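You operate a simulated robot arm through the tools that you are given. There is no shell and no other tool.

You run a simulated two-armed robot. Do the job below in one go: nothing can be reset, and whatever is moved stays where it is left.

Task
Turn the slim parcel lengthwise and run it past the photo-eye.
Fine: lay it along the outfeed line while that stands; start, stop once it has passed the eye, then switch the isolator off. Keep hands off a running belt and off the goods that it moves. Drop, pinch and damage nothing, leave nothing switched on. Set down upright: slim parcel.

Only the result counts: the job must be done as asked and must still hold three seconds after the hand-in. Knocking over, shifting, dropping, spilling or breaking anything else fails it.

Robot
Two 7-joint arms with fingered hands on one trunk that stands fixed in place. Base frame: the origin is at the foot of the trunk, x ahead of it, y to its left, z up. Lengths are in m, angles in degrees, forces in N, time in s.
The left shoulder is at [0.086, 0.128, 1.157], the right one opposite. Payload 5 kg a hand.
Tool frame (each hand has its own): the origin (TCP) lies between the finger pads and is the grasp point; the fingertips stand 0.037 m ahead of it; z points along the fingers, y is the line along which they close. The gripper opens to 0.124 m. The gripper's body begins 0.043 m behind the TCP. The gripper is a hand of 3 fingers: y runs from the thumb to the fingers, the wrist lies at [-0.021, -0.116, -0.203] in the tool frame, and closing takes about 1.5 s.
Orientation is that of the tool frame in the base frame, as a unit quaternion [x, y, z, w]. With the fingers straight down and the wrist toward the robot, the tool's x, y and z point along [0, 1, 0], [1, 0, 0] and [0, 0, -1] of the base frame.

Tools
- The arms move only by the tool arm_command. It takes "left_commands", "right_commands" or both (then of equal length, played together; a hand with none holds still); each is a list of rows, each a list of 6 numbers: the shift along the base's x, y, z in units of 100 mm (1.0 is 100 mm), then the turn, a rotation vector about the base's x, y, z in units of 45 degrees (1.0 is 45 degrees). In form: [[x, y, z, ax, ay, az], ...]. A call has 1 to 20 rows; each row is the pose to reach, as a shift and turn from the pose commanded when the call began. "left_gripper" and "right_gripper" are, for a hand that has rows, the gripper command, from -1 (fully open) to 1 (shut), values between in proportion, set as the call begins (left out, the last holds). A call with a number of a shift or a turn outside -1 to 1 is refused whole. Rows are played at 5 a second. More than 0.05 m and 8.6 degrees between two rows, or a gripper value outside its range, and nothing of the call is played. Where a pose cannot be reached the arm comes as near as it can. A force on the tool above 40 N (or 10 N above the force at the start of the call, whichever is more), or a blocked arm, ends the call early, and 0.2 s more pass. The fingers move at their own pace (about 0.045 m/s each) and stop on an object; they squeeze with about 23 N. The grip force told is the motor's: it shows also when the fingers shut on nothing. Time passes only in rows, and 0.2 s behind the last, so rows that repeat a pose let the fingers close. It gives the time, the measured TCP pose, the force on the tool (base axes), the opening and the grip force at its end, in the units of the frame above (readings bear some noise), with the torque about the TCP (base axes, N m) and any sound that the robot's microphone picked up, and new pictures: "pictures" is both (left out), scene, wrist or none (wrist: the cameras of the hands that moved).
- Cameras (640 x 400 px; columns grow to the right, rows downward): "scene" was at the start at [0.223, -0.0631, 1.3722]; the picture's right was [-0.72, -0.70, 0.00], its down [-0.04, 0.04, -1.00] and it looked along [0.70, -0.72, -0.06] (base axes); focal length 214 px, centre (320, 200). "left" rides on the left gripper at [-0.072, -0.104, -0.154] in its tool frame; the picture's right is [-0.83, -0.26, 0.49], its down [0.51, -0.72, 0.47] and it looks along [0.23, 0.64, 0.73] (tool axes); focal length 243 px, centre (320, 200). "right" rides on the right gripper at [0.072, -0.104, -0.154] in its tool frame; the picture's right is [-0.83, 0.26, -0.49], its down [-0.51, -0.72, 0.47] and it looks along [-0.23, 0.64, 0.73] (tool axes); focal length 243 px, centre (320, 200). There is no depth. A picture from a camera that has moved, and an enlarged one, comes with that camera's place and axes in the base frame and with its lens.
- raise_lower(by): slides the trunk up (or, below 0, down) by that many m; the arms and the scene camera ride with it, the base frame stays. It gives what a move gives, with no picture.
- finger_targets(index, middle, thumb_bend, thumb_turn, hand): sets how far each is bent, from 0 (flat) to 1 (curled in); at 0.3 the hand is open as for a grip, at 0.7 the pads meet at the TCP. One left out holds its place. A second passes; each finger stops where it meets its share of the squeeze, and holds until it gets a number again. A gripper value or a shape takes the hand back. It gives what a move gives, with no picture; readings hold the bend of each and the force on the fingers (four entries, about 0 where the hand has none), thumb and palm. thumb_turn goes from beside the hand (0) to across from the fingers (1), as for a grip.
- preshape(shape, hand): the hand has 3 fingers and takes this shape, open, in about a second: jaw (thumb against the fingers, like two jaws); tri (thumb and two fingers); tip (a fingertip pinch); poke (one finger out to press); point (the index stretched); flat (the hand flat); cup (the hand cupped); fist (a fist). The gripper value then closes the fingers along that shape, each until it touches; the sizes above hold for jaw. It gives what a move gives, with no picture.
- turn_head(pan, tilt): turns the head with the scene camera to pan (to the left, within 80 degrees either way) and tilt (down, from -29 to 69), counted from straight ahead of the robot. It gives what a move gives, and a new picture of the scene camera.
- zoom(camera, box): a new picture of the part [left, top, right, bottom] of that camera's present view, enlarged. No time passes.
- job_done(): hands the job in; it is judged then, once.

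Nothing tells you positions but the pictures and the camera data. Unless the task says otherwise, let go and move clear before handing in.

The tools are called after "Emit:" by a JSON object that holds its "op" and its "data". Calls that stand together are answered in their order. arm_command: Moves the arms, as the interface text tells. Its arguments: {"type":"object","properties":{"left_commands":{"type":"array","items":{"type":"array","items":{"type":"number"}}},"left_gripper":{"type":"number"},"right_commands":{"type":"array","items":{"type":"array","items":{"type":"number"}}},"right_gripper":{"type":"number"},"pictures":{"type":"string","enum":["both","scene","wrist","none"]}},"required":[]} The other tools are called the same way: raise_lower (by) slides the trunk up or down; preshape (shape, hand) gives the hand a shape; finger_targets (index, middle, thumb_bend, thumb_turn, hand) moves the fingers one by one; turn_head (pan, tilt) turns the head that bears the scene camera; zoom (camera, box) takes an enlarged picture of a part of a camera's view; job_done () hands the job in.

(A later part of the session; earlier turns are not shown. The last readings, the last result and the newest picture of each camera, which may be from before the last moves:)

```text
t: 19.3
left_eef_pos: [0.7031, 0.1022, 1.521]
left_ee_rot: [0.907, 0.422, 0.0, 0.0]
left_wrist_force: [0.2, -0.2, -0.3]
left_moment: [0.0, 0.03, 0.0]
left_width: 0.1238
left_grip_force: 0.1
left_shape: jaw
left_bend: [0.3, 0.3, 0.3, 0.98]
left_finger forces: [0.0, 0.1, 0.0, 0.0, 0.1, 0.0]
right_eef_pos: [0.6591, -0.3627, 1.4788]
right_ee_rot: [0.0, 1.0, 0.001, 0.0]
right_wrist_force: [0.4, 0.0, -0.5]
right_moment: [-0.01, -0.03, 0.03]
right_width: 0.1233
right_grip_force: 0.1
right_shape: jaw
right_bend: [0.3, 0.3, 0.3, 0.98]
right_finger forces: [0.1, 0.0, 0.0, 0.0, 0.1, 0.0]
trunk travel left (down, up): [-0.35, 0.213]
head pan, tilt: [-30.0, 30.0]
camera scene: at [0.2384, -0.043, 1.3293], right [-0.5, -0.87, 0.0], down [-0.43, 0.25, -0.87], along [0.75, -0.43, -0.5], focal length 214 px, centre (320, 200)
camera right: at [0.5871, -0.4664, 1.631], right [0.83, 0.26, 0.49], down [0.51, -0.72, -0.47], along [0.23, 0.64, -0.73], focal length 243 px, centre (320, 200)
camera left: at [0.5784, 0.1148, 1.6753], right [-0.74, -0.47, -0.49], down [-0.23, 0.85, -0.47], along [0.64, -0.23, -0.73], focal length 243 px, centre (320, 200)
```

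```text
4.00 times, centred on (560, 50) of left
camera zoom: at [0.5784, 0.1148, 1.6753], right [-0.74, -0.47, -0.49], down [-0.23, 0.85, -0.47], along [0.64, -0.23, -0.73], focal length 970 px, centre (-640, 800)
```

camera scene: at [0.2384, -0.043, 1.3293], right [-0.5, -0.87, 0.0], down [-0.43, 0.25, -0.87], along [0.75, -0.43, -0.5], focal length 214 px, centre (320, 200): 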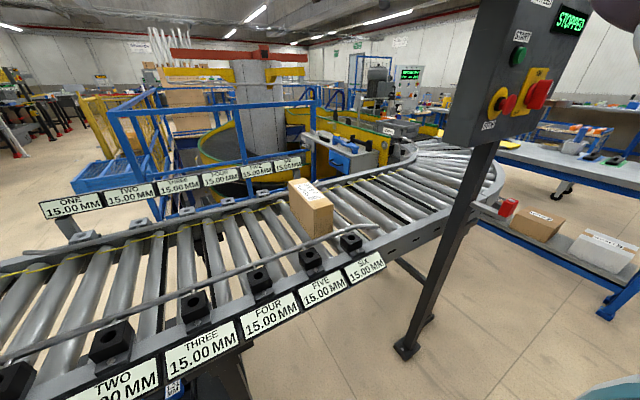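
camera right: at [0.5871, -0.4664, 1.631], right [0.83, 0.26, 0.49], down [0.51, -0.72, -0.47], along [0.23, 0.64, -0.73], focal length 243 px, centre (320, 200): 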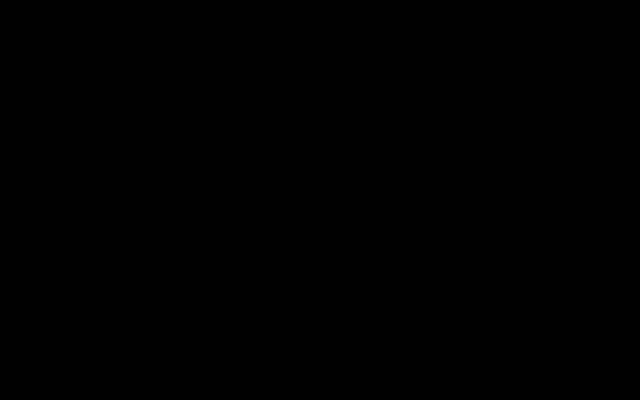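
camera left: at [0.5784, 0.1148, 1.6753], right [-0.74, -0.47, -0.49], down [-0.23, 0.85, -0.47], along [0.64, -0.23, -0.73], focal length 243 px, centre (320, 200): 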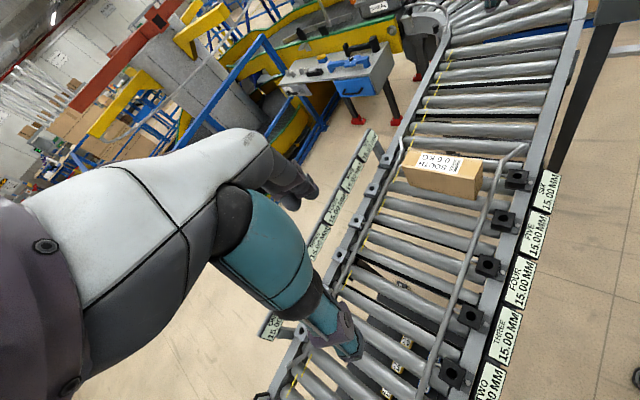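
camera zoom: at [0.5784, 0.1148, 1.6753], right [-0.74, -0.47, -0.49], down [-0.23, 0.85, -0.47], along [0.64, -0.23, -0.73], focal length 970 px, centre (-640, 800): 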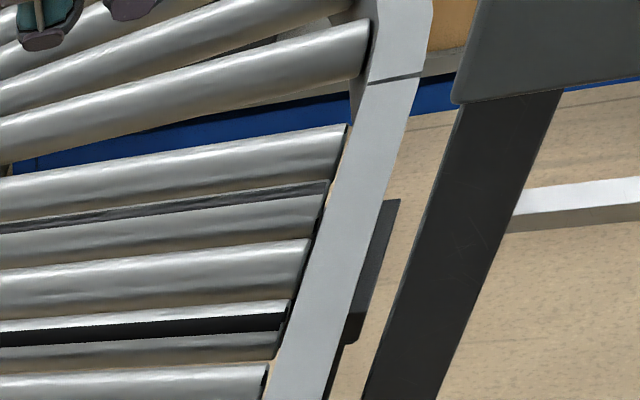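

My estimates so far:
- **Parcel:** centre ≈ [0.81, -0.329], yaw ≈ -2.7°, top z≈1.0, bottom ≈0.88.
- **Guide rails:** z≈0.91, at x≈0.67 and x≈0.99.

I'll bring the right hand over it in steps, trimming the yaw by -2.7°.

Emit:
{"op": "arm_command", "data": {"right_commands": [[0.11, 0.02, -0.11, 0, 0, -0.01], [0.22, 0.05, -0.22, 0, 0, -0.02], [0.33, 0.07, -0.33, 0, 0, -0.03], [0.45, 0.1, -0.45, 0, 0, -0.04], [0.56, 0.12, -0.56, 0, 0, -0.05], [0.67, 0.15, -0.67, 0, 0, -0.06], [0.78, 0.18, -0.78, 0, 0, -0.06], [0.9, 0.2, -0.9, 0, 0, -0.06]], "pictures": "scene"}}

Emit:
{"op": "zoom", "data": {"camera": "left", "box": [320, 0, 640, 200]}}

```text
t: 21.1
left_eef_pos: [0.7049, 0.1031, 1.5208]
left_ee_rot: [0.906, 0.423, 0.0, -0.001]
left_wrist_force: [-0.7, 0.1, 0.6]
left_moment: [0.01, 0.03, -0.02]
left_width: 0.1239
left_grip_force: 0.1
left_shape: jaw
left_bend: [0.3, 0.3, 0.3, 0.98]
left_finger forces: [0.1, 0.1, 0.0, 0.0, 0.0, 0.0]
right_eef_pos: [0.7507, -0.3439, 1.3868]
right_ee_rot: [0.024, 1.0, 0.0, 0.0]
right_wrist_force: [0.1, 0.1, -1.1]
right_moment: [-0.01, 0.04, 0.03]
right_width: 0.1235
right_grip_force: 0.0
right_shape: jaw
right_bend: [0.3, 0.3, 0.3, 0.98]
right_finger forces: [0.0, 0.1, 0.1, 0.1, 0.0, 0.0]
trunk travel left (down, up): [-0.35, 0.213]
head pan, tilt: [-30.0, 30.0]
camera scene: at [0.2385, -0.043, 1.3293], right [-0.5, -0.87, 0.0], down [-0.43, 0.25, -0.87], along [0.75, -0.43, -0.5], focal length 214 px, centre (320, 200)
```

scene: 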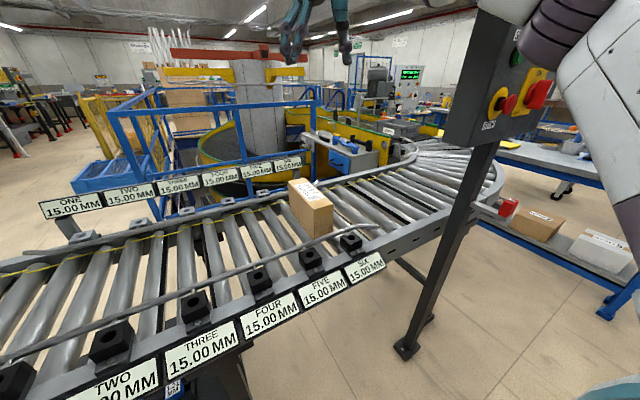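

```text
2.00 times, centred on (480, 100) of left
camera zoom: at [0.5785, 0.1146, 1.6753], right [-0.73, -0.47, -0.49], down [-0.23, 0.85, -0.47], along [0.64, -0.23, -0.73], focal length 485 px, centre (0, 400)
```

zoom: 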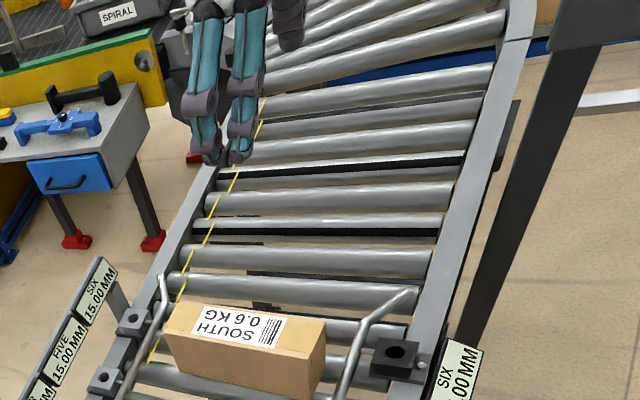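

The upper arm passes in front of the panel, so I'll check its clearance before going lower.

Emit:
{"op": "turn_head", "data": {"pan": -50, "tilt": 0}}

Emit:
{"op": "zoom", "data": {"camera": "left", "box": [440, 0, 640, 125]}}

```text
t: 22.0
left_eef_pos: [0.7043, 0.1046, 1.5224]
left_ee_rot: [0.906, 0.423, 0.0, 0.0]
left_wrist_force: [0.1, 0.2, -0.2]
left_moment: [0.03, -0.01, 0.02]
left_width: 0.1235
left_grip_force: 0.1
left_shape: jaw
left_bend: [0.3, 0.3, 0.3, 0.98]
left_finger forces: [0.0, 0.0, 0.0, 0.0, 0.0, 0.0]
right_eef_pos: [0.748, -0.3434, 1.3884]
right_ee_rot: [0.024, 1.0, 0.001, 0.0]
right_wrist_force: [0.3, -0.6, 0.7]
right_moment: [-0.01, 0.01, -0.01]
right_width: 0.1238
right_grip_force: 0.0
right_shape: jaw
right_bend: [0.3, 0.3, 0.3, 0.98]
right_finger forces: [0.1, 0.0, 0.0, 0.1, 0.0, 0.0]
trunk travel left (down, up): [-0.35, 0.213]
head pan, tilt: [-50.0, 0.0]
camera scene: at [0.2171, -0.0665, 1.3778], right [-0.77, -0.64, 0.0], down [0.0, 0.0, -1.0], along [0.64, -0.77, 0.0], focal length 214 px, centre (320, 200)
```

scene: 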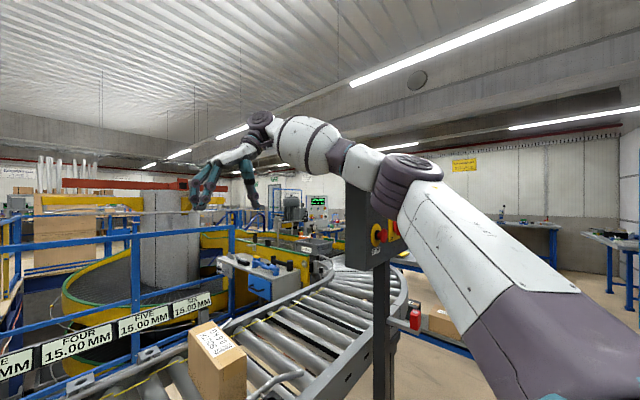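

```text
3.20 times, centred on (540, 62) of left
camera zoom: at [0.5771, 0.1149, 1.6759], right [-0.73, -0.47, -0.49], down [-0.23, 0.85, -0.47], along [0.64, -0.23, -0.73], focal length 776 px, centre (-384, 640)
```

zoom: 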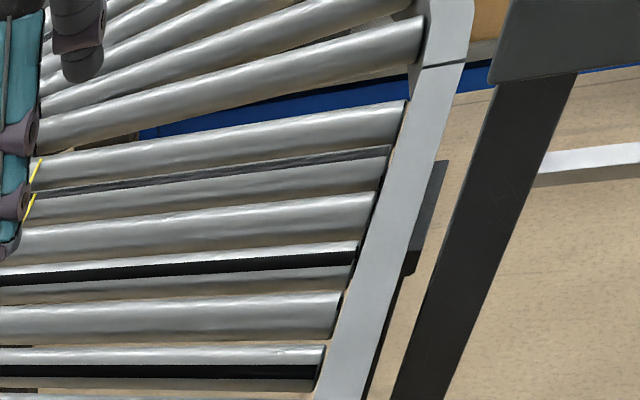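

The elbow is well clear of the panel, by more than 0.2 m. I'll continue down to above the parcel.

Emit:
{"op": "arm_command", "data": {"right_commands": [[0.08, 0.02, -0.12, 0, 0, 0], [0.15, 0.04, -0.25, 0, 0, 0], [0.23, 0.06, -0.37, 0, 0, 0], [0.3, 0.08, -0.5, 0, 0, 0], [0.38, 0.1, -0.62, 0, 0, 0], [0.46, 0.11, -0.75, 0, 0, 0], [0.54, 0.13, -0.87, 0, 0, 0], [0.61, 0.15, -1.0, 0, 0, 0]], "pictures": "scene"}}

Emit:
{"op": "zoom", "data": {"camera": "left", "box": [320, 40, 576, 200]}}

```text
t: 23.8
left_eef_pos: [0.7044, 0.103, 1.52]
left_ee_rot: [0.906, 0.423, 0.0, 0.0]
left_wrist_force: [-0.1, -0.2, 0.0]
left_moment: [-0.02, 0.0, -0.01]
left_width: 0.1238
left_grip_force: 0.0
left_shape: jaw
left_bend: [0.3, 0.3, 0.3, 0.98]
left_finger forces: [0.1, 0.0, 0.0, 0.1, 0.1, 0.0]
right_eef_pos: [0.81, -0.3277, 1.2876]
right_ee_rot: [0.023, 1.0, 0.0, 0.0]
right_wrist_force: [0.6, 0.0, 0.5]
right_moment: [-0.01, 0.01, 0.02]
right_width: 0.1236
right_grip_force: 0.0
right_shape: jaw
right_bend: [0.3, 0.3, 0.3, 0.98]
right_finger forces: [0.0, 0.1, 0.0, 0.0, 0.0, 0.1]
trunk travel left (down, up): [-0.35, 0.213]
head pan, tilt: [-50.0, 0.0]
camera scene: at [0.2179, -0.0665, 1.3777], right [-0.77, -0.64, 0.0], down [0.0, 0.0, -1.0], along [0.64, -0.77, 0.0], focal length 214 px, centre (320, 200)
```

scene: 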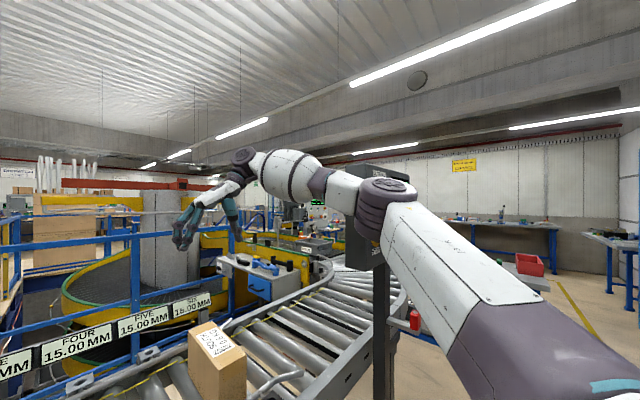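

```text
2.50 times, centred on (448, 120) of left
camera zoom: at [0.5781, 0.1149, 1.6755], right [-0.73, -0.47, -0.49], down [-0.23, 0.85, -0.47], along [0.64, -0.23, -0.73], focal length 606 px, centre (0, 400)
```

zoom: 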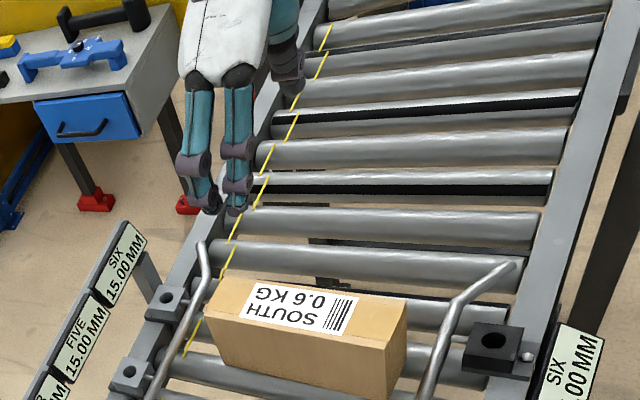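

The fingers straddle the parcel's width as intended. I'll lower to just above the top and check from two views.

Emit:
{"op": "turn_head", "data": {"pan": -28, "tilt": 25}}

Emit:
{"op": "arm_command", "data": {"right_commands": [[0, 0, -0.2, 0, 0, 0], [0, 0, -0.4, 0, 0, 0], [0, 0, -0.6, 0, 0, 0], [0, 0, -0.8, 0, 0, 0], [0, 0, -1.0, 0, 0, 0]], "pictures": "none"}}

Emit:
{"op": "arm_command", "data": {"right_commands": [[0, 0, -0.2, 0, 0, 0], [0, 0, -0.4, 0, 0, 0], [0, 0, -0.6, 0, 0, 0], [0, 0, -0.8, 0, 0, 0], [0, 0, -0.9, 0, 0, 0], [0, 0, -0.97, 0, 0, 0], [0, 0, -0.97, 0, 0, 0]], "pictures": "scene"}}

Emit:
{"op": "zoom", "data": {"camera": "left", "box": [360, 70, 520, 170]}}

Emit:
{"op": "zoom", "data": {"camera": "scene", "box": [240, 120, 400, 240]}}

```text
t: 24.7
left_eef_pos: [0.7032, 0.1033, 1.5202]
left_ee_rot: [0.906, 0.423, 0.0, 0.0]
left_wrist_force: [-0.7, 0.2, -0.9]
left_moment: [-0.01, 0.0, -0.04]
left_width: 0.1236
left_grip_force: 0.2
left_shape: jaw
left_bend: [0.3, 0.3, 0.3, 0.98]
left_finger forces: [0.0, 0.1, 0.0, 0.0, 0.0, 0.0]
right_eef_pos: [0.8092, -0.3276, 1.2889]
right_ee_rot: [0.024, 1.0, 0.0, 0.0]
right_wrist_force: [-0.2, -0.4, -0.3]
right_moment: [-0.02, 0.02, 0.0]
right_width: 0.1236
right_grip_force: 0.1
right_shape: jaw
right_bend: [0.3, 0.3, 0.3, 0.98]
right_finger forces: [0.1, 0.0, 0.1, 0.0, 0.0, 0.0]
trunk travel left (down, up): [-0.35, 0.213]
head pan, tilt: [-28.0, 25.0]
camera scene: at [0.2404, -0.0408, 1.3376], right [-0.47, -0.88, 0.0], down [-0.37, 0.2, -0.91], along [0.8, -0.43, -0.42], focal length 214 px, centre (320, 200)
```

scene: 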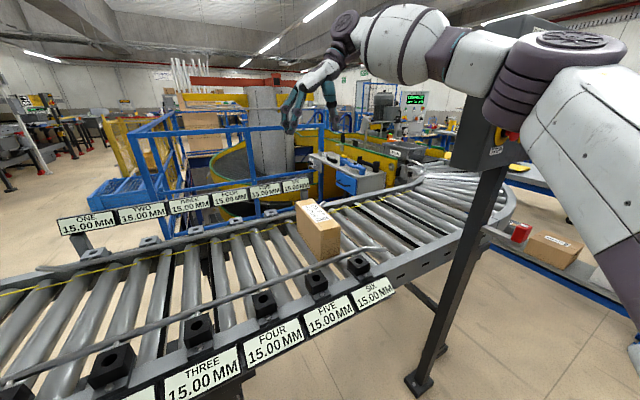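

```text
t: 25.9
left_eef_pos: [0.7036, 0.1028, 1.5207]
left_ee_rot: [0.906, 0.423, 0.0, 0.0]
left_wrist_force: [0.1, 0.2, -0.4]
left_moment: [0.04, 0.01, 0.01]
left_width: 0.1235
left_grip_force: 0.0
left_shape: jaw
left_bend: [0.3, 0.3, 0.3, 0.98]
left_finger forces: [0.0, 0.0, 0.0, 0.0, 0.0, 0.1]
right_eef_pos: [0.8089, -0.3288, 1.1875]
right_ee_rot: [0.024, 1.0, 0.0, 0.0]
right_wrist_force: [-0.1, -0.3, -0.6]
right_moment: [0.0, 0.02, -0.02]
right_width: 0.1235
right_grip_force: 0.0
right_shape: jaw
right_bend: [0.3, 0.3, 0.3, 0.98]
right_finger forces: [0.1, 0.0, 0.1, 0.1, 0.1, 0.1]
trunk travel left (down, up): [-0.35, 0.213]
head pan, tilt: [-28.0, 25.0]
```

```text
t: 27.5
left_eef_pos: [0.7026, 0.1039, 1.5211]
left_ee_rot: [0.906, 0.422, 0.0, 0.0]
left_wrist_force: [0.4, 0.4, 0.7]
left_moment: [0.01, 0.02, -0.03]
left_width: 0.1236
left_grip_force: 0.0
left_shape: jaw
left_bend: [0.3, 0.3, 0.3, 0.98]
left_finger forces: [0.0, 0.1, 0.0, 0.1, 0.0, 0.1]
right_eef_pos: [0.8074, -0.3278, 1.0922]
right_ee_rot: [0.024, 1.0, 0.0, -0.001]
right_wrist_force: [0.0, -0.8, 0.5]
right_moment: [-0.02, 0.0, -0.01]
right_width: 0.1237
right_grip_force: 0.0
right_shape: jaw
right_bend: [0.3, 0.3, 0.3, 0.98]
right_finger forces: [0.0, 0.0, 0.0, 0.0, 0.0, 0.1]
trunk travel left (down, up): [-0.35, 0.213]
head pan, tilt: [-28.0, 25.0]
camera scene: at [0.2406, -0.0408, 1.3375], right [-0.47, -0.88, 0.0], down [-0.37, 0.2, -0.91], along [0.8, -0.43, -0.42], focal length 214 px, centre (320, 200)
```

scene: 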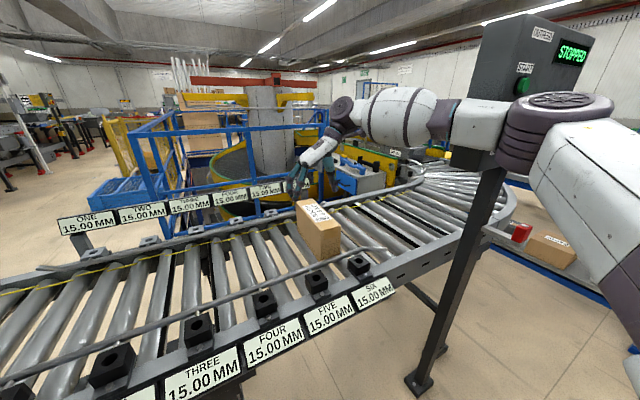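

```text
4.00 times, centred on (440, 120) of left
camera zoom: at [0.5771, 0.1149, 1.6759], right [-0.73, -0.47, -0.49], down [-0.23, 0.85, -0.47], along [0.64, -0.23, -0.73], focal length 970 px, centre (-160, 520)
```

zoom: 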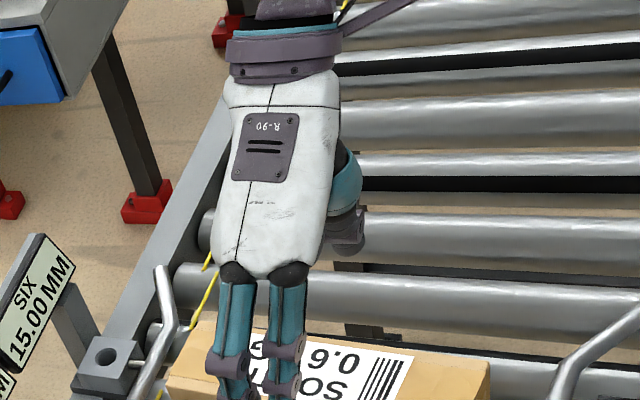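

```text
3.33 times, centred on (320, 180) of scene
camera zoom: at [0.2406, -0.0408, 1.3375], right [-0.47, -0.88, 0.0], down [-0.37, 0.2, -0.91], along [0.8, -0.43, -0.42], focal length 715 px, centre (320, 267)
```

zoom: 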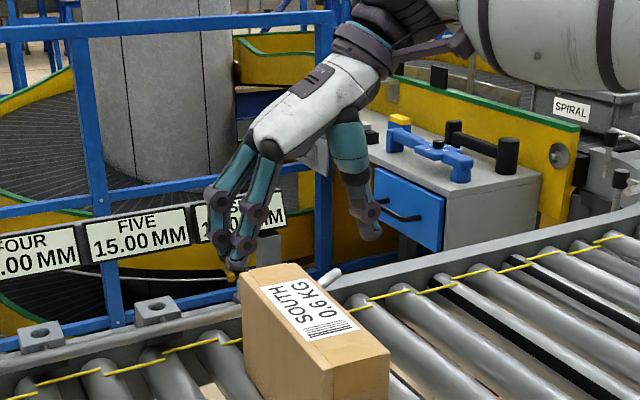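

Both views put the hand centred across the parcel width. I'll descend to the grasp height and watch the force.

Emit:
{"op": "arm_command", "data": {"right_commands": [[0, 0, -0.15, 0, 0, 0], [0, 0, -0.3, 0, 0, 0], [0, 0, -0.45, 0, 0, 0], [0, 0, -0.6, 0, 0, 0], [0, 0, -0.75, 0, 0, 0], [0, 0, -0.88, 0, 0, 0], [0, 0, -1.0, 0, 0, 0], [0, 0, -1.0, 0, 0, 0]], "pictures": "scene"}}

Emit:
{"op": "zoom", "data": {"camera": "left", "box": [360, 100, 520, 200]}}

Emit:
{"op": "zoom", "data": {"camera": "scene", "box": [240, 150, 400, 270]}}

```text
t: 29.3
left_eef_pos: [0.7003, 0.1083, 1.5228]
left_ee_rot: [0.906, 0.423, 0.0, 0.001]
left_wrist_force: [-0.4, -0.4, -0.9]
left_moment: [-0.01, -0.05, -0.03]
left_width: 0.124
left_grip_force: 0.1
left_shape: jaw
left_bend: [0.3, 0.3, 0.3, 0.98]
left_finger forces: [0.1, 0.0, 0.1, 0.0, 0.0, 0.0]
right_eef_pos: [0.8077, -0.3227, 0.9955]
right_ee_rot: [0.023, 1.0, -0.002, 0.001]
right_wrist_force: [0.6, 0.1, 0.3]
right_moment: [0.01, 0.02, 0.01]
right_width: 0.1238
right_grip_force: 0.0
right_shape: jaw
right_bend: [0.3, 0.3, 0.3, 0.98]
right_finger forces: [0.0, 0.1, 0.0, 0.0, 0.0, 0.0]
trunk travel left (down, up): [-0.35, 0.213]
head pan, tilt: [-28.0, 25.0]
camera scene: at [0.2382, -0.0356, 1.3381], right [-0.47, -0.88, 0.0], down [-0.37, 0.19, -0.91], along [0.8, -0.43, -0.42], focal length 214 px, centre (320, 200)
```

scene: 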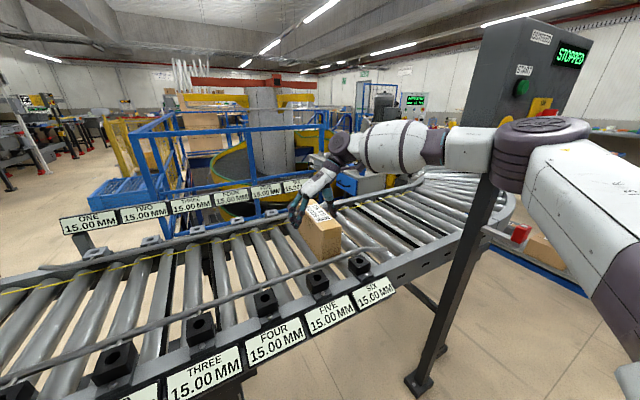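

```text
4.00 times, centred on (440, 150) of left
camera zoom: at [0.5741, 0.1216, 1.6765], right [-0.73, -0.47, -0.49], down [-0.23, 0.85, -0.48], along [0.64, -0.24, -0.73], focal length 970 px, centre (-160, 400)
```

zoom: 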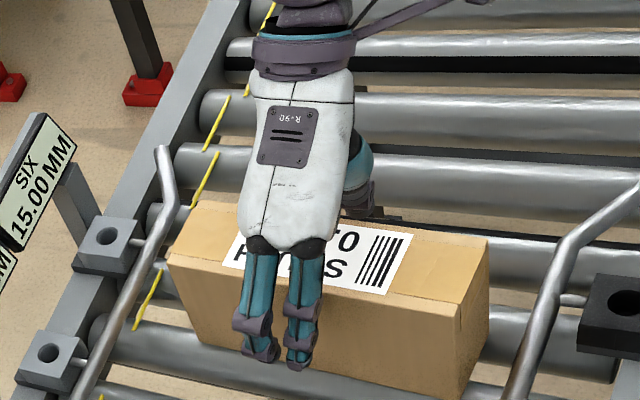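

```text
3.33 times, centred on (320, 210) of scene
camera zoom: at [0.2382, -0.0356, 1.3381], right [-0.47, -0.88, 0.0], down [-0.37, 0.19, -0.91], along [0.8, -0.43, -0.42], focal length 715 px, centre (320, 167)
```

zoom: 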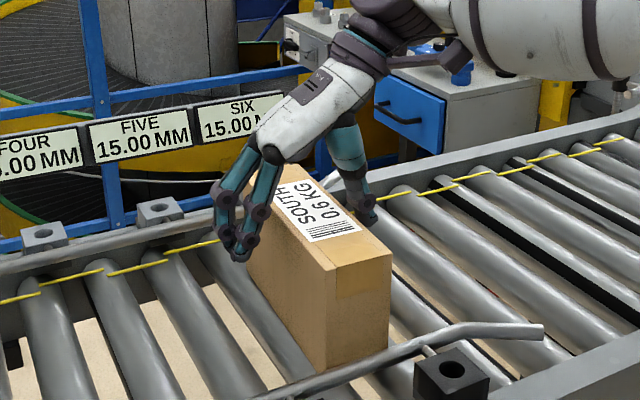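

All the readings shifted a few millimetres, including the head and left hand. I'll hold still and check whether that was sway or the elbow touching something.

Emit:
{"op": "arm_command", "data": {"right_commands": [[0, 0, 0, 0, 0, 0], [0, 0, 0, 0, 0, 0]], "pictures": "none"}}

Emit:
{"op": "turn_head", "data": {"pan": -60, "tilt": 5}}

Emit:
{"op": "zoom", "data": {"camera": "scene", "box": [200, 60, 520, 260]}}

```text
t: 29.9
left_eef_pos: [0.6995, 0.1088, 1.5214]
left_ee_rot: [0.906, 0.422, 0.0, 0.002]
left_wrist_force: [0.8, 0.3, 0.0]
left_moment: [0.0, 0.01, 0.04]
left_width: 0.1237
left_grip_force: 0.0
left_shape: jaw
left_bend: [0.3, 0.3, 0.3, 0.98]
left_finger forces: [0.0, 0.1, 0.1, 0.1, 0.0, 0.0]
right_eef_pos: [0.8071, -0.323, 0.9962]
right_ee_rot: [0.024, 1.0, -0.002, 0.001]
right_wrist_force: [-0.1, -0.1, 0.8]
right_moment: [0.05, 0.01, -0.02]
right_width: 0.1237
right_grip_force: 0.1
right_shape: jaw
right_bend: [0.3, 0.3, 0.3, 0.98]
right_finger forces: [0.1, 0.0, 0.1, 0.0, 0.1, 0.0]
trunk travel left (down, up): [-0.35, 0.213]
head pan, tilt: [-28.0, 25.0]
```

```text
t: 30.9
left_eef_pos: [0.7005, 0.1086, 1.522]
left_ee_rot: [0.906, 0.423, 0.0, 0.003]
left_wrist_force: [0.1, 0.6, -0.1]
left_moment: [0.01, 0.02, 0.01]
left_width: 0.1235
left_grip_force: 0.1
left_shape: jaw
left_bend: [0.3, 0.3, 0.3, 0.98]
left_finger forces: [0.1, 0.1, 0.0, 0.0, 0.1, 0.0]
right_eef_pos: [0.807, -0.3234, 0.9952]
right_ee_rot: [0.023, 1.0, -0.001, 0.001]
right_wrist_force: [-0.1, -0.3, -0.5]
right_moment: [0.0, 0.02, -0.01]
right_width: 0.1237
right_grip_force: 0.0
right_shape: jaw
right_bend: [0.3, 0.3, 0.3, 0.98]
right_finger forces: [0.1, 0.0, 0.1, 0.1, 0.0, 0.1]
trunk travel left (down, up): [-0.35, 0.213]
head pan, tilt: [-60.0, 5.0]
camera scene: at [0.2029, -0.0716, 1.3705], right [-0.87, -0.5, 0.0], down [-0.04, 0.07, -1.0], along [0.5, -0.86, -0.08], focal length 214 px, centre (320, 200)
```

scene: 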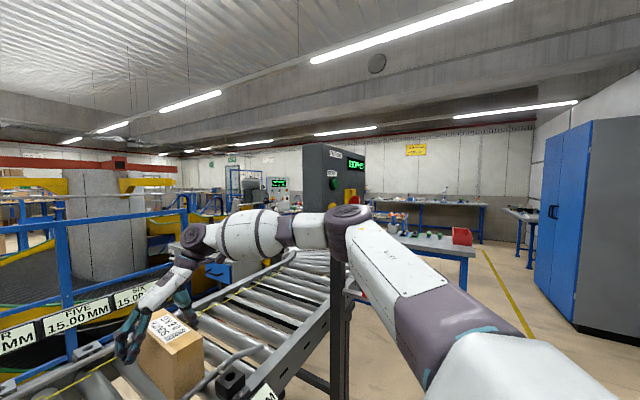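

```text
2.00 times, centred on (360, 160) of scene
camera zoom: at [0.2029, -0.0716, 1.3705], right [-0.87, -0.5, 0.0], down [-0.04, 0.07, -1.0], along [0.5, -0.86, -0.08], focal length 429 px, centre (240, 280)
```

zoom: 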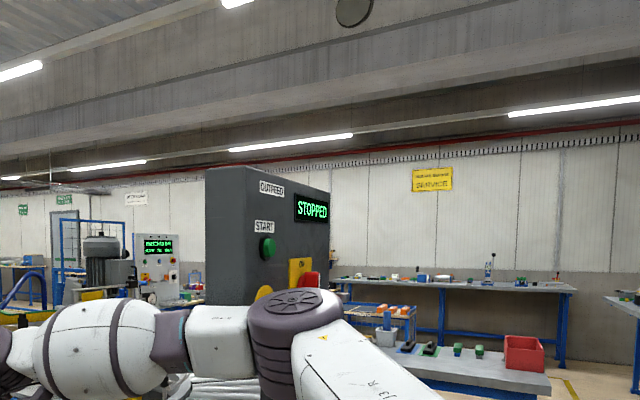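

The upper body seems pushed by about 5 mm since this last descent, which suggests the right arm is touching something. I'll look from the left wrist camera and then back up a little.

Emit:
{"op": "zoom", "data": {"camera": "left", "box": [320, 0, 640, 200]}}

Emit:
{"op": "zoom", "data": {"camera": "scene", "box": [280, 130, 440, 250]}}

Emit:
{"op": "arm_command", "data": {"right_commands": [[0, 0, 0.1, 0, 0, 0], [0, 0, 0.2, 0, 0, 0], [0, 0, 0.3, 0, 0, 0], [0, 0, 0.4, 0, 0, 0]], "pictures": "scene"}}

Emit:
{"op": "zoom", "data": {"camera": "scene", "box": [280, 130, 440, 250]}}

```text
2.00 times, centred on (480, 100) of left
camera zoom: at [0.5742, 0.1216, 1.6764], right [-0.73, -0.47, -0.49], down [-0.23, 0.85, -0.48], along [0.64, -0.24, -0.73], focal length 485 px, centre (0, 400)
```

zoom: 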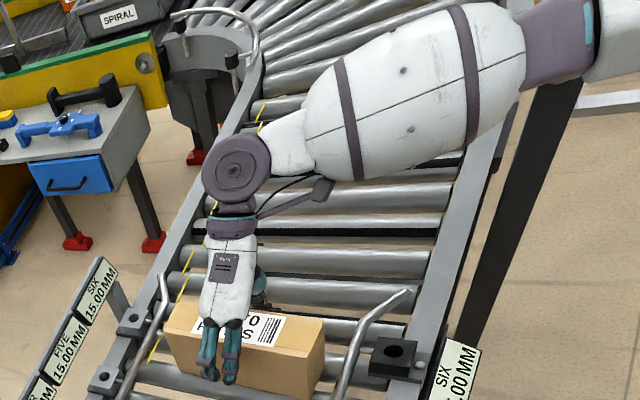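

```text
3.33 times, centred on (360, 190) of scene
camera zoom: at [0.2029, -0.0716, 1.3705], right [-0.87, -0.5, 0.0], down [-0.04, 0.07, -1.0], along [0.5, -0.86, -0.08], focal length 715 px, centre (187, 233)
```

zoom: 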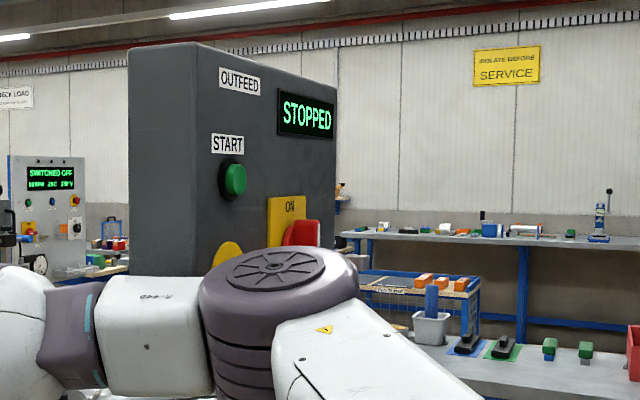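

```text
t: 31.9
left_eef_pos: [0.7028, 0.1085, 1.5207]
left_ee_rot: [0.906, 0.423, -0.002, 0.002]
left_wrist_force: [0.3, 0.8, 0.3]
left_moment: [0.01, 0.0, -0.01]
left_width: 0.1238
left_grip_force: 0.2
left_shape: jaw
left_bend: [0.3, 0.3, 0.3, 0.98]
left_finger forces: [0.0, 0.0, 0.0, 0.0, 0.0, 0.0]
right_eef_pos: [0.809, -0.324, 1.0324]
right_ee_rot: [0.024, 1.0, -0.001, 0.001]
right_wrist_force: [-0.8, 0.3, -0.6]
right_moment: [-0.01, 0.0, 0.02]
right_width: 0.1238
right_grip_force: 0.0
right_shape: jaw
right_bend: [0.3, 0.3, 0.3, 0.98]
right_finger forces: [0.1, 0.1, 0.0, 0.1, 0.0, 0.0]
trunk travel left (down, up): [-0.35, 0.213]
head pan, tilt: [-60.0, 5.0]
camera scene: at [0.2054, -0.0728, 1.3702], right [-0.87, -0.5, 0.0], down [-0.04, 0.07, -1.0], along [0.5, -0.86, -0.08], focal length 214 px, centre (320, 200)
```

scene: 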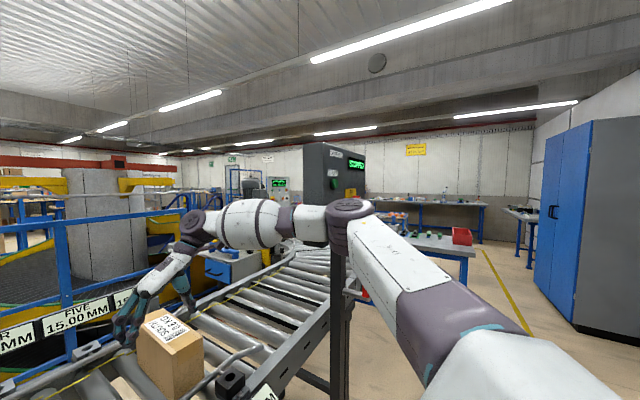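

```text
3.33 times, centred on (360, 190) of scene
camera zoom: at [0.2054, -0.0728, 1.3702], right [-0.87, -0.5, 0.0], down [-0.04, 0.07, -1.0], along [0.5, -0.86, -0.08], focal length 715 px, centre (187, 233)
```

zoom: 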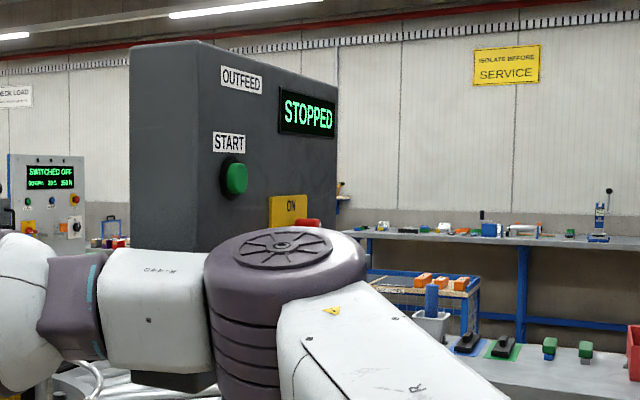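

The panel's left side works out to y≈-0.59, x≈0.49–0.56, and the forearm seems to graze it in this pose. I'll back off upward and confirm the push goes away.

Emit:
{"op": "arm_command", "data": {"right_commands": [[0, 0, 0.15, 0, 0, 0], [0, 0, 0.3, 0, 0, 0], [0, 0, 0.45, 0, 0, 0], [0, 0, 0.6, 0, 0, 0], [0, 0, 0.6, 0, 0, 0]], "pictures": "scene"}}

Emit:
{"op": "zoom", "data": {"camera": "left", "box": [440, 0, 640, 125]}}

```text
t: 33.1
left_eef_pos: [0.7035, 0.1033, 1.522]
left_ee_rot: [0.907, 0.422, 0.0, 0.0]
left_wrist_force: [-0.4, 0.2, -0.3]
left_moment: [0.02, 0.03, -0.01]
left_width: 0.1237
left_grip_force: 0.0
left_shape: jaw
left_bend: [0.3, 0.3, 0.3, 0.98]
left_finger forces: [0.0, 0.1, 0.0, 0.0, 0.0, 0.1]
right_eef_pos: [0.811, -0.328, 1.0918]
right_ee_rot: [0.023, 1.0, 0.0, -0.001]
right_wrist_force: [0.0, -0.3, 0.6]
right_moment: [0.02, 0.02, 0.01]
right_width: 0.1238
right_grip_force: 0.0
right_shape: jaw
right_bend: [0.3, 0.3, 0.3, 0.98]
right_finger forces: [0.0, 0.0, 0.0, 0.0, 0.0, 0.0]
trunk travel left (down, up): [-0.35, 0.213]
head pan, tilt: [-60.0, 5.0]
camera scene: at [0.2054, -0.0769, 1.3699], right [-0.87, -0.5, 0.0], down [-0.04, 0.08, -1.0], along [0.5, -0.86, -0.09], focal length 214 px, centre (320, 200)
```

scene: 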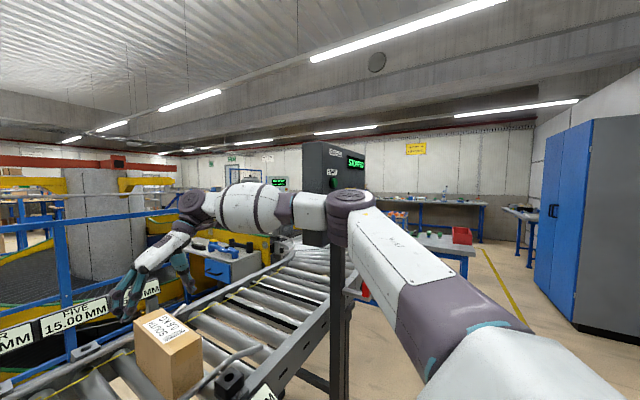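

```text
3.20 times, centred on (540, 62) of left
camera zoom: at [0.5774, 0.1152, 1.6758], right [-0.73, -0.47, -0.49], down [-0.23, 0.85, -0.47], along [0.64, -0.23, -0.73], focal length 776 px, centre (-384, 640)
```

zoom: 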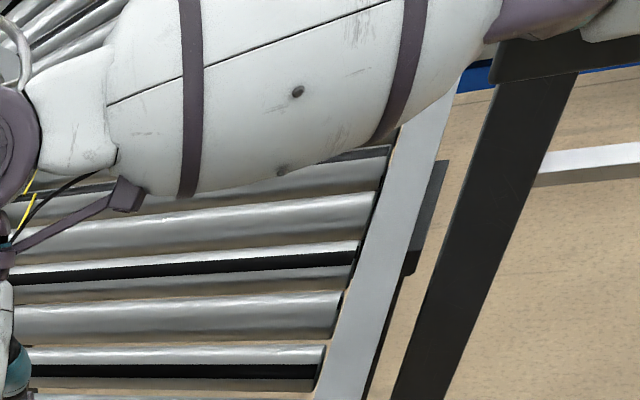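

Confirmed: the push vanished once the hand was raised, and the panel looks unmoved. With the right hand in this yaw the forearm gets too close to the panel. I'll retract it the way it came and use the left hand instead, reaching in from the inside.

Emit:
{"op": "arm_command", "data": {"right_commands": [[0, 0, 0.2, 0, 0, 0], [0, 0, 0.4, 0, 0, 0], [0, 0, 0.6, 0, 0, 0], [0, 0, 0.8, 0, 0, 0], [0, 0, 1.0, 0, 0, 0]], "pictures": "none"}}

Emit:
{"op": "arm_command", "data": {"right_commands": [[0, 0, 0.2, 0, 0, 0], [0, 0, 0.4, 0, 0, 0], [0, 0, 0.6, 0, 0, 0], [0, 0, 0.8, 0, 0, 0], [0, 0, 1.0, 0, 0, 0]], "pictures": "none"}}

Emit:
{"op": "arm_command", "data": {"right_commands": [[-0.12, -0.03, 0.2, 0, 0, 0], [-0.24, -0.06, 0.4, 0, 0, 0], [-0.36, -0.09, 0.6, 0, 0, 0], [-0.48, -0.12, 0.8, 0, 0, 0], [-0.61, -0.15, 1.0, 0, 0, 0]], "pictures": "none"}}

Emit:
{"op": "arm_command", "data": {"right_commands": [[-0.18, -0.04, 0.18, 0, 0, 0.01], [-0.36, -0.08, 0.36, 0, 0, 0.02], [-0.54, -0.12, 0.54, 0, 0, 0.04], [-0.72, -0.16, 0.72, 0, 0, 0.05], [-0.9, -0.2, 0.9, 0, 0, 0.06]], "pictures": "none"}}

Emit:
{"op": "arm_command", "data": {"right_commands": [[-0.2, -0.04, 0.12, 0, 0, 0], [-0.4, -0.08, 0.24, 0, 0, 0], [-0.6, -0.12, 0.36, 0, 0, 0], [-0.8, -0.16, 0.48, 0, 0, 0], [-1.0, -0.2, 0.6, 0, 0, 0]], "pictures": "scene"}}

```text
t: 34.3
left_eef_pos: [0.7018, 0.1036, 1.5221]
left_ee_rot: [0.906, 0.423, 0.0, 0.0]
left_wrist_force: [-0.1, -0.1, 0.3]
left_moment: [-0.06, -0.05, -0.03]
left_width: 0.1238
left_grip_force: 0.1
left_shape: jaw
left_bend: [0.3, 0.3, 0.3, 0.98]
left_finger forces: [0.0, 0.0, 0.1, 0.1, 0.0, 0.0]
right_eef_pos: [0.8066, -0.3262, 1.1936]
right_ee_rot: [0.024, 1.0, 0.0, 0.0]
right_wrist_force: [-0.3, 0.5, -0.4]
right_moment: [0.01, -0.02, 0.0]
right_width: 0.1236
right_grip_force: 0.0
right_shape: jaw
right_bend: [0.3, 0.3, 0.3, 0.98]
right_finger forces: [0.0, 0.1, 0.0, 0.1, 0.0, 0.0]
trunk travel left (down, up): [-0.35, 0.213]
head pan, tilt: [-60.0, 5.0]
```

```text
t: 35.5
left_eef_pos: [0.7035, 0.1047, 1.5228]
left_ee_rot: [0.906, 0.422, -0.001, 0.0]
left_wrist_force: [-0.2, 0.0, -0.1]
left_moment: [-0.01, -0.02, 0.01]
left_width: 0.1239
left_grip_force: 0.3
left_shape: jaw
left_bend: [0.3, 0.3, 0.3, 0.98]
left_finger forces: [0.0, 0.0, 0.0, 0.0, 0.1, 0.0]
right_eef_pos: [0.8072, -0.326, 1.2937]
right_ee_rot: [0.024, 1.0, 0.0, 0.0]
right_wrist_force: [0.4, 0.3, 0.3]
right_moment: [-0.01, -0.04, 0.01]
right_width: 0.1237
right_grip_force: 0.1
right_shape: jaw
right_bend: [0.3, 0.3, 0.3, 0.98]
right_finger forces: [0.1, 0.1, 0.0, 0.0, 0.0, 0.0]
trunk travel left (down, up): [-0.35, 0.213]
head pan, tilt: [-60.0, 5.0]
```

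```text
t: 36.7
left_eef_pos: [0.7015, 0.1028, 1.5224]
left_ee_rot: [0.906, 0.422, 0.001, 0.001]
left_wrist_force: [0.1, 0.2, 0.6]
left_moment: [0.01, -0.02, 0.02]
left_width: 0.1239
left_grip_force: 0.0
left_shape: jaw
left_bend: [0.3, 0.3, 0.3, 0.98]
left_finger forces: [0.0, 0.0, 0.0, 0.1, 0.1, 0.0]
right_eef_pos: [0.7446, -0.3441, 1.3912]
right_ee_rot: [0.024, 1.0, 0.0, 0.0]
right_wrist_force: [0.9, -0.4, 0.2]
right_moment: [0.02, 0.01, 0.01]
right_width: 0.1237
right_grip_force: 0.0
right_shape: jaw
right_bend: [0.3, 0.3, 0.3, 0.98]
right_finger forces: [0.0, 0.1, 0.0, 0.0, 0.0, 0.0]
trunk travel left (down, up): [-0.35, 0.213]
head pan, tilt: [-60.0, 5.0]
```

```text
t: 37.9
left_eef_pos: [0.7008, 0.1032, 1.5225]
left_ee_rot: [0.906, 0.423, 0.001, 0.001]
left_wrist_force: [-0.9, -0.5, -0.1]
left_moment: [-0.01, -0.01, 0.02]
left_width: 0.1235
left_grip_force: 0.0
left_shape: jaw
left_bend: [0.3, 0.3, 0.3, 0.98]
left_finger forces: [0.0, 0.0, 0.0, 0.0, 0.0, 0.0]
right_eef_pos: [0.6532, -0.362, 1.4826]
right_ee_rot: [0.0, 1.0, 0.0, 0.0]
right_wrist_force: [-0.3, -0.3, 0.4]
right_moment: [0.0, -0.07, -0.01]
right_width: 0.1234
right_grip_force: 0.0
right_shape: jaw
right_bend: [0.3, 0.3, 0.3, 0.98]
right_finger forces: [0.0, 0.0, 0.0, 0.1, 0.0, 0.0]
trunk travel left (down, up): [-0.35, 0.213]
head pan, tilt: [-60.0, 5.0]
```

```text
t: 39.1
left_eef_pos: [0.701, 0.1033, 1.5227]
left_ee_rot: [0.906, 0.423, 0.0, 0.001]
left_wrist_force: [-0.1, 0.0, 0.2]
left_moment: [-0.01, -0.07, 0.0]
left_width: 0.1236
left_grip_force: 0.0
left_shape: jaw
left_bend: [0.3, 0.3, 0.3, 0.98]
left_finger forces: [0.0, 0.0, 0.0, 0.0, 0.0, 0.0]
right_eef_pos: [0.5545, -0.3832, 1.5429]
right_ee_rot: [-0.001, 1.0, 0.0, 0.001]
right_wrist_force: [-0.3, -0.3, 0.1]
right_moment: [-0.01, -0.05, 0.02]
right_width: 0.1238
right_grip_force: 0.0
right_shape: jaw
right_bend: [0.3, 0.3, 0.3, 0.98]
right_finger forces: [0.0, 0.1, 0.0, 0.1, 0.0, 0.1]
trunk travel left (down, up): [-0.35, 0.213]
head pan, tilt: [-60.0, 5.0]
camera scene: at [0.2034, -0.0769, 1.3702], right [-0.87, -0.5, 0.0], down [-0.04, 0.08, -1.0], along [0.5, -0.86, -0.09], focal length 214 px, centre (320, 200)
```

scene: 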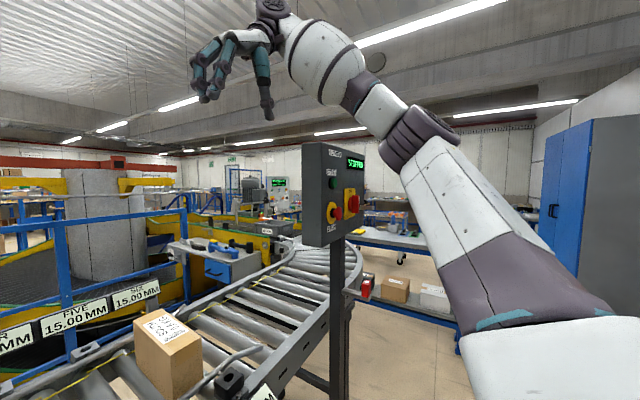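

The right arm is clear, display still "STOPPED" and the panel intact. I'll finish its return to the start pose so its camera can watch the parcel.

Emit:
{"op": "arm_command", "data": {"right_commands": [[-0.12, -0.06, 0, 0, 0, -0.12], [-0.25, -0.12, 0, 0, 0, -0.25], [-0.37, -0.18, 0, 0, 0, -0.37], [-0.5, -0.25, 0, 0, 0, -0.5], [-0.62, -0.3, 0, 0, 0, -0.62], [-0.75, -0.36, 0, 0, 0, -0.75], [-0.87, -0.42, 0, 0, 0, -0.87], [-1.0, -0.5, 0, 0, 0, -1.0]], "pictures": "none"}}

Emit:
{"op": "arm_command", "data": {"right_commands": [[-0.12, -0.06, 0, 0, 0, -0.12], [-0.25, -0.12, 0, 0, 0, -0.25], [-0.37, -0.18, 0, 0, 0, -0.37], [-0.5, -0.25, 0, 0, 0, -0.5], [-0.62, -0.3, 0, 0, 0, -0.62], [-0.75, -0.36, 0, 0, 0, -0.75], [-0.87, -0.42, 0, 0, 0, -0.87], [-1.0, -0.5, 0, 0, 0, -1.0]], "pictures": "wrist"}}

Emit:
{"op": "turn_head", "data": {"pan": -15, "tilt": 15}}

```text
t: 40.9
left_eef_pos: [0.7019, 0.1029, 1.5228]
left_ee_rot: [0.906, 0.422, 0.0, 0.0]
left_wrist_force: [0.0, 0.6, 0.5]
left_moment: [0.03, -0.05, -0.06]
left_width: 0.1236
left_grip_force: 0.1
left_shape: jaw
left_bend: [0.3, 0.3, 0.3, 0.98]
left_finger forces: [0.0, 0.1, 0.1, 0.1, 0.0, 0.0]
right_eef_pos: [0.4566, -0.4336, 1.5422]
right_ee_rot: [0.383, 0.924, 0.0, 0.0]
right_wrist_force: [-0.5, -0.8, 0.2]
right_moment: [0.01, -0.03, -0.01]
right_width: 0.1237
right_grip_force: 0.0
right_shape: jaw
right_bend: [0.3, 0.3, 0.3, 0.98]
right_finger forces: [0.1, 0.0, 0.0, 0.1, 0.0, 0.1]
trunk travel left (down, up): [-0.35, 0.213]
head pan, tilt: [-60.0, 5.0]
```

```text
t: 42.7
left_eef_pos: [0.7017, 0.1028, 1.5227]
left_ee_rot: [0.906, 0.422, 0.0, 0.0]
left_wrist_force: [0.5, 0.1, 0.4]
left_moment: [-0.01, 0.0, -0.01]
left_width: 0.1237
left_grip_force: 0.0
left_shape: jaw
left_bend: [0.3, 0.3, 0.3, 0.98]
left_finger forces: [0.0, 0.1, 0.0, 0.0, 0.1, 0.0]
right_eef_pos: [0.357, -0.4836, 1.5404]
right_ee_rot: [0.707, 0.707, 0.001, 0.001]
right_wrist_force: [-0.7, -0.8, -0.2]
right_moment: [-0.01, -0.01, 0.01]
right_width: 0.1236
right_grip_force: 0.1
right_shape: jaw
right_bend: [0.3, 0.3, 0.3, 0.98]
right_finger forces: [0.1, 0.0, 0.0, 0.1, 0.1, 0.0]
trunk travel left (down, up): [-0.35, 0.213]
head pan, tilt: [-60.0, 5.0]
camera right: at [0.2537, -0.4109, 1.6944], right [0.26, -0.83, 0.49], down [-0.72, -0.51, -0.47], along [0.64, -0.23, -0.73], focal length 243 px, centre (320, 200)
```

right: 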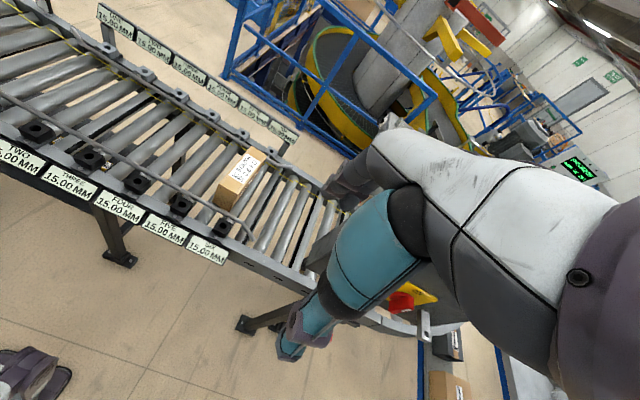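

```text
t: 43.8
left_eef_pos: [0.7031, 0.1034, 1.5212]
left_ee_rot: [0.906, 0.423, 0.0, 0.0]
left_wrist_force: [0.0, 0.3, 1.4]
left_moment: [-0.02, 0.02, 0.02]
left_width: 0.1237
left_grip_force: 0.2
left_shape: jaw
left_bend: [0.3, 0.3, 0.3, 0.98]
left_finger forces: [0.1, 0.0, 0.1, 0.0, 0.0, 0.1]
right_eef_pos: [0.3596, -0.4842, 1.5416]
right_ee_rot: [0.706, 0.708, 0.001, 0.001]
right_wrist_force: [0.2, 0.1, 0.8]
right_moment: [-0.01, 0.05, 0.03]
right_width: 0.1236
right_grip_force: 0.1
right_shape: jaw
right_bend: [0.3, 0.3, 0.3, 0.98]
right_finger forces: [0.0, 0.1, 0.0, 0.0, 0.0, 0.0]
trunk travel left (down, up): [-0.35, 0.213]
head pan, tilt: [-15.0, 15.0]
camera scene: at [0.2493, -0.0218, 1.3538], right [-0.26, -0.97, 0.0], down [-0.25, 0.07, -0.97], along [0.93, -0.25, -0.26], focal length 214 px, centre (320, 200)
```

scene: 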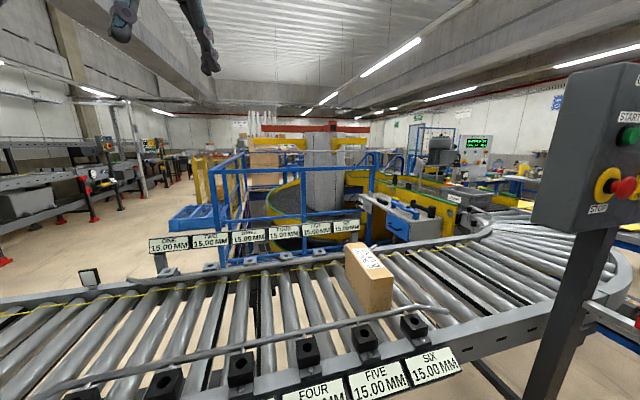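

Now I'll swing the left hand over to the parcel, turning it so its fingers close across the slim side with the wrist toward +y.

Emit:
{"op": "arm_command", "data": {"left_commands": [[0.04, -0.12, 0, 0, 0, -0.07], [0.08, -0.25, 0, 0, 0, -0.15], [0.12, -0.37, 0, 0, 0, -0.22], [0.16, -0.5, 0, 0, 0, -0.3], [0.2, -0.62, 0, 0, 0, -0.37], [0.24, -0.75, 0, 0, 0, -0.45], [0.27, -0.87, 0, 0, 0, -0.52], [0.3, -1.0, 0, 0, 0, -0.6]], "pictures": "none"}}

Emit:
{"op": "arm_command", "data": {"left_commands": [[0.04, -0.12, 0, 0, 0, -0.07], [0.08, -0.25, 0, 0, 0, -0.15], [0.12, -0.37, 0, 0, 0, -0.22], [0.16, -0.5, 0, 0, 0, -0.3], [0.2, -0.62, 0, 0, 0, -0.37], [0.24, -0.75, 0, 0, 0, -0.45], [0.27, -0.87, 0, 0, 0, -0.52], [0.3, -1.0, 0, 0, 0, -0.571]], "pictures": "both"}}

```text
t: 45.6
left_eef_pos: [0.7342, 0.0035, 1.5213]
left_ee_rot: [0.98, 0.198, 0.0, -0.001]
left_wrist_force: [0.7, -0.4, 0.0]
left_moment: [-0.03, 0.02, -0.06]
left_width: 0.1238
left_grip_force: 0.0
left_shape: jaw
left_bend: [0.3, 0.3, 0.3, 0.98]
left_finger forces: [0.0, 0.1, 0.0, 0.1, 0.0, 0.0]
right_eef_pos: [0.3603, -0.4854, 1.5409]
right_ee_rot: [0.707, 0.707, 0.0, 0.0]
right_wrist_force: [-0.4, -0.5, 0.1]
right_moment: [0.03, 0.0, 0.01]
right_width: 0.1236
right_grip_force: 0.0
right_shape: jaw
right_bend: [0.3, 0.3, 0.3, 0.98]
right_finger forces: [0.0, 0.1, 0.0, 0.0, 0.1, 0.0]
trunk travel left (down, up): [-0.35, 0.213]
head pan, tilt: [-15.0, 15.0]
```

```text
t: 47.4
left_eef_pos: [0.7592, -0.0974, 1.521]
left_ee_rot: [1.0, -0.024, 0.0, -0.001]
left_wrist_force: [0.4, 0.0, -0.1]
left_moment: [0.01, -0.03, 0.0]
left_width: 0.1236
left_grip_force: 0.1
left_shape: jaw
left_bend: [0.3, 0.3, 0.3, 0.98]
left_finger forces: [0.0, 0.0, 0.0, 0.1, 0.0, 0.0]
left hand out of reach, approached as far as the arm can: row 8
right_eef_pos: [0.3568, -0.4849, 1.5405]
right_ee_rot: [0.707, 0.708, 0.002, 0.001]
right_wrist_force: [0.2, -0.6, 0.6]
right_moment: [0.05, -0.04, -0.02]
right_width: 0.1237
right_grip_force: 0.0
right_shape: jaw
right_bend: [0.3, 0.3, 0.3, 0.98]
right_finger forces: [0.0, 0.1, 0.1, 0.1, 0.1, 0.0]
trunk travel left (down, up): [-0.35, 0.213]
head pan, tilt: [-15.0, 15.0]
camera scene: at [0.2482, -0.0233, 1.3539], right [-0.26, -0.97, 0.0], down [-0.25, 0.07, -0.97], along [0.93, -0.25, -0.26], focal length 214 px, centre (320, 200)
camera left: at [0.6924, 0.0097, 1.676], right [-0.82, 0.3, -0.49], down [0.54, 0.7, -0.47], along [0.2, -0.65, -0.73], focal length 243 px, centre (320, 200)
```

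scene: 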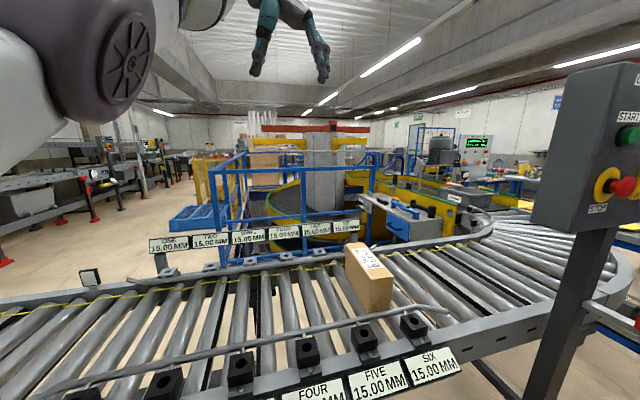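
left: 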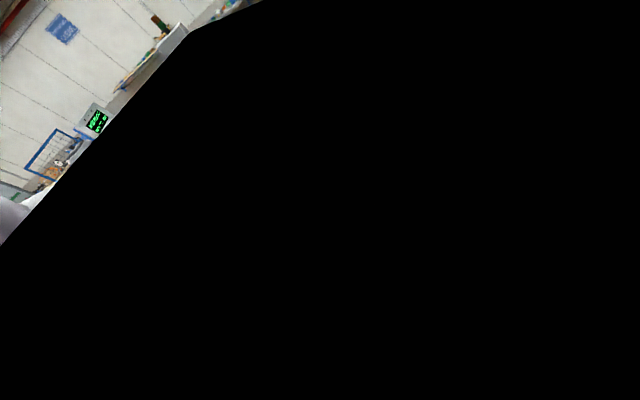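

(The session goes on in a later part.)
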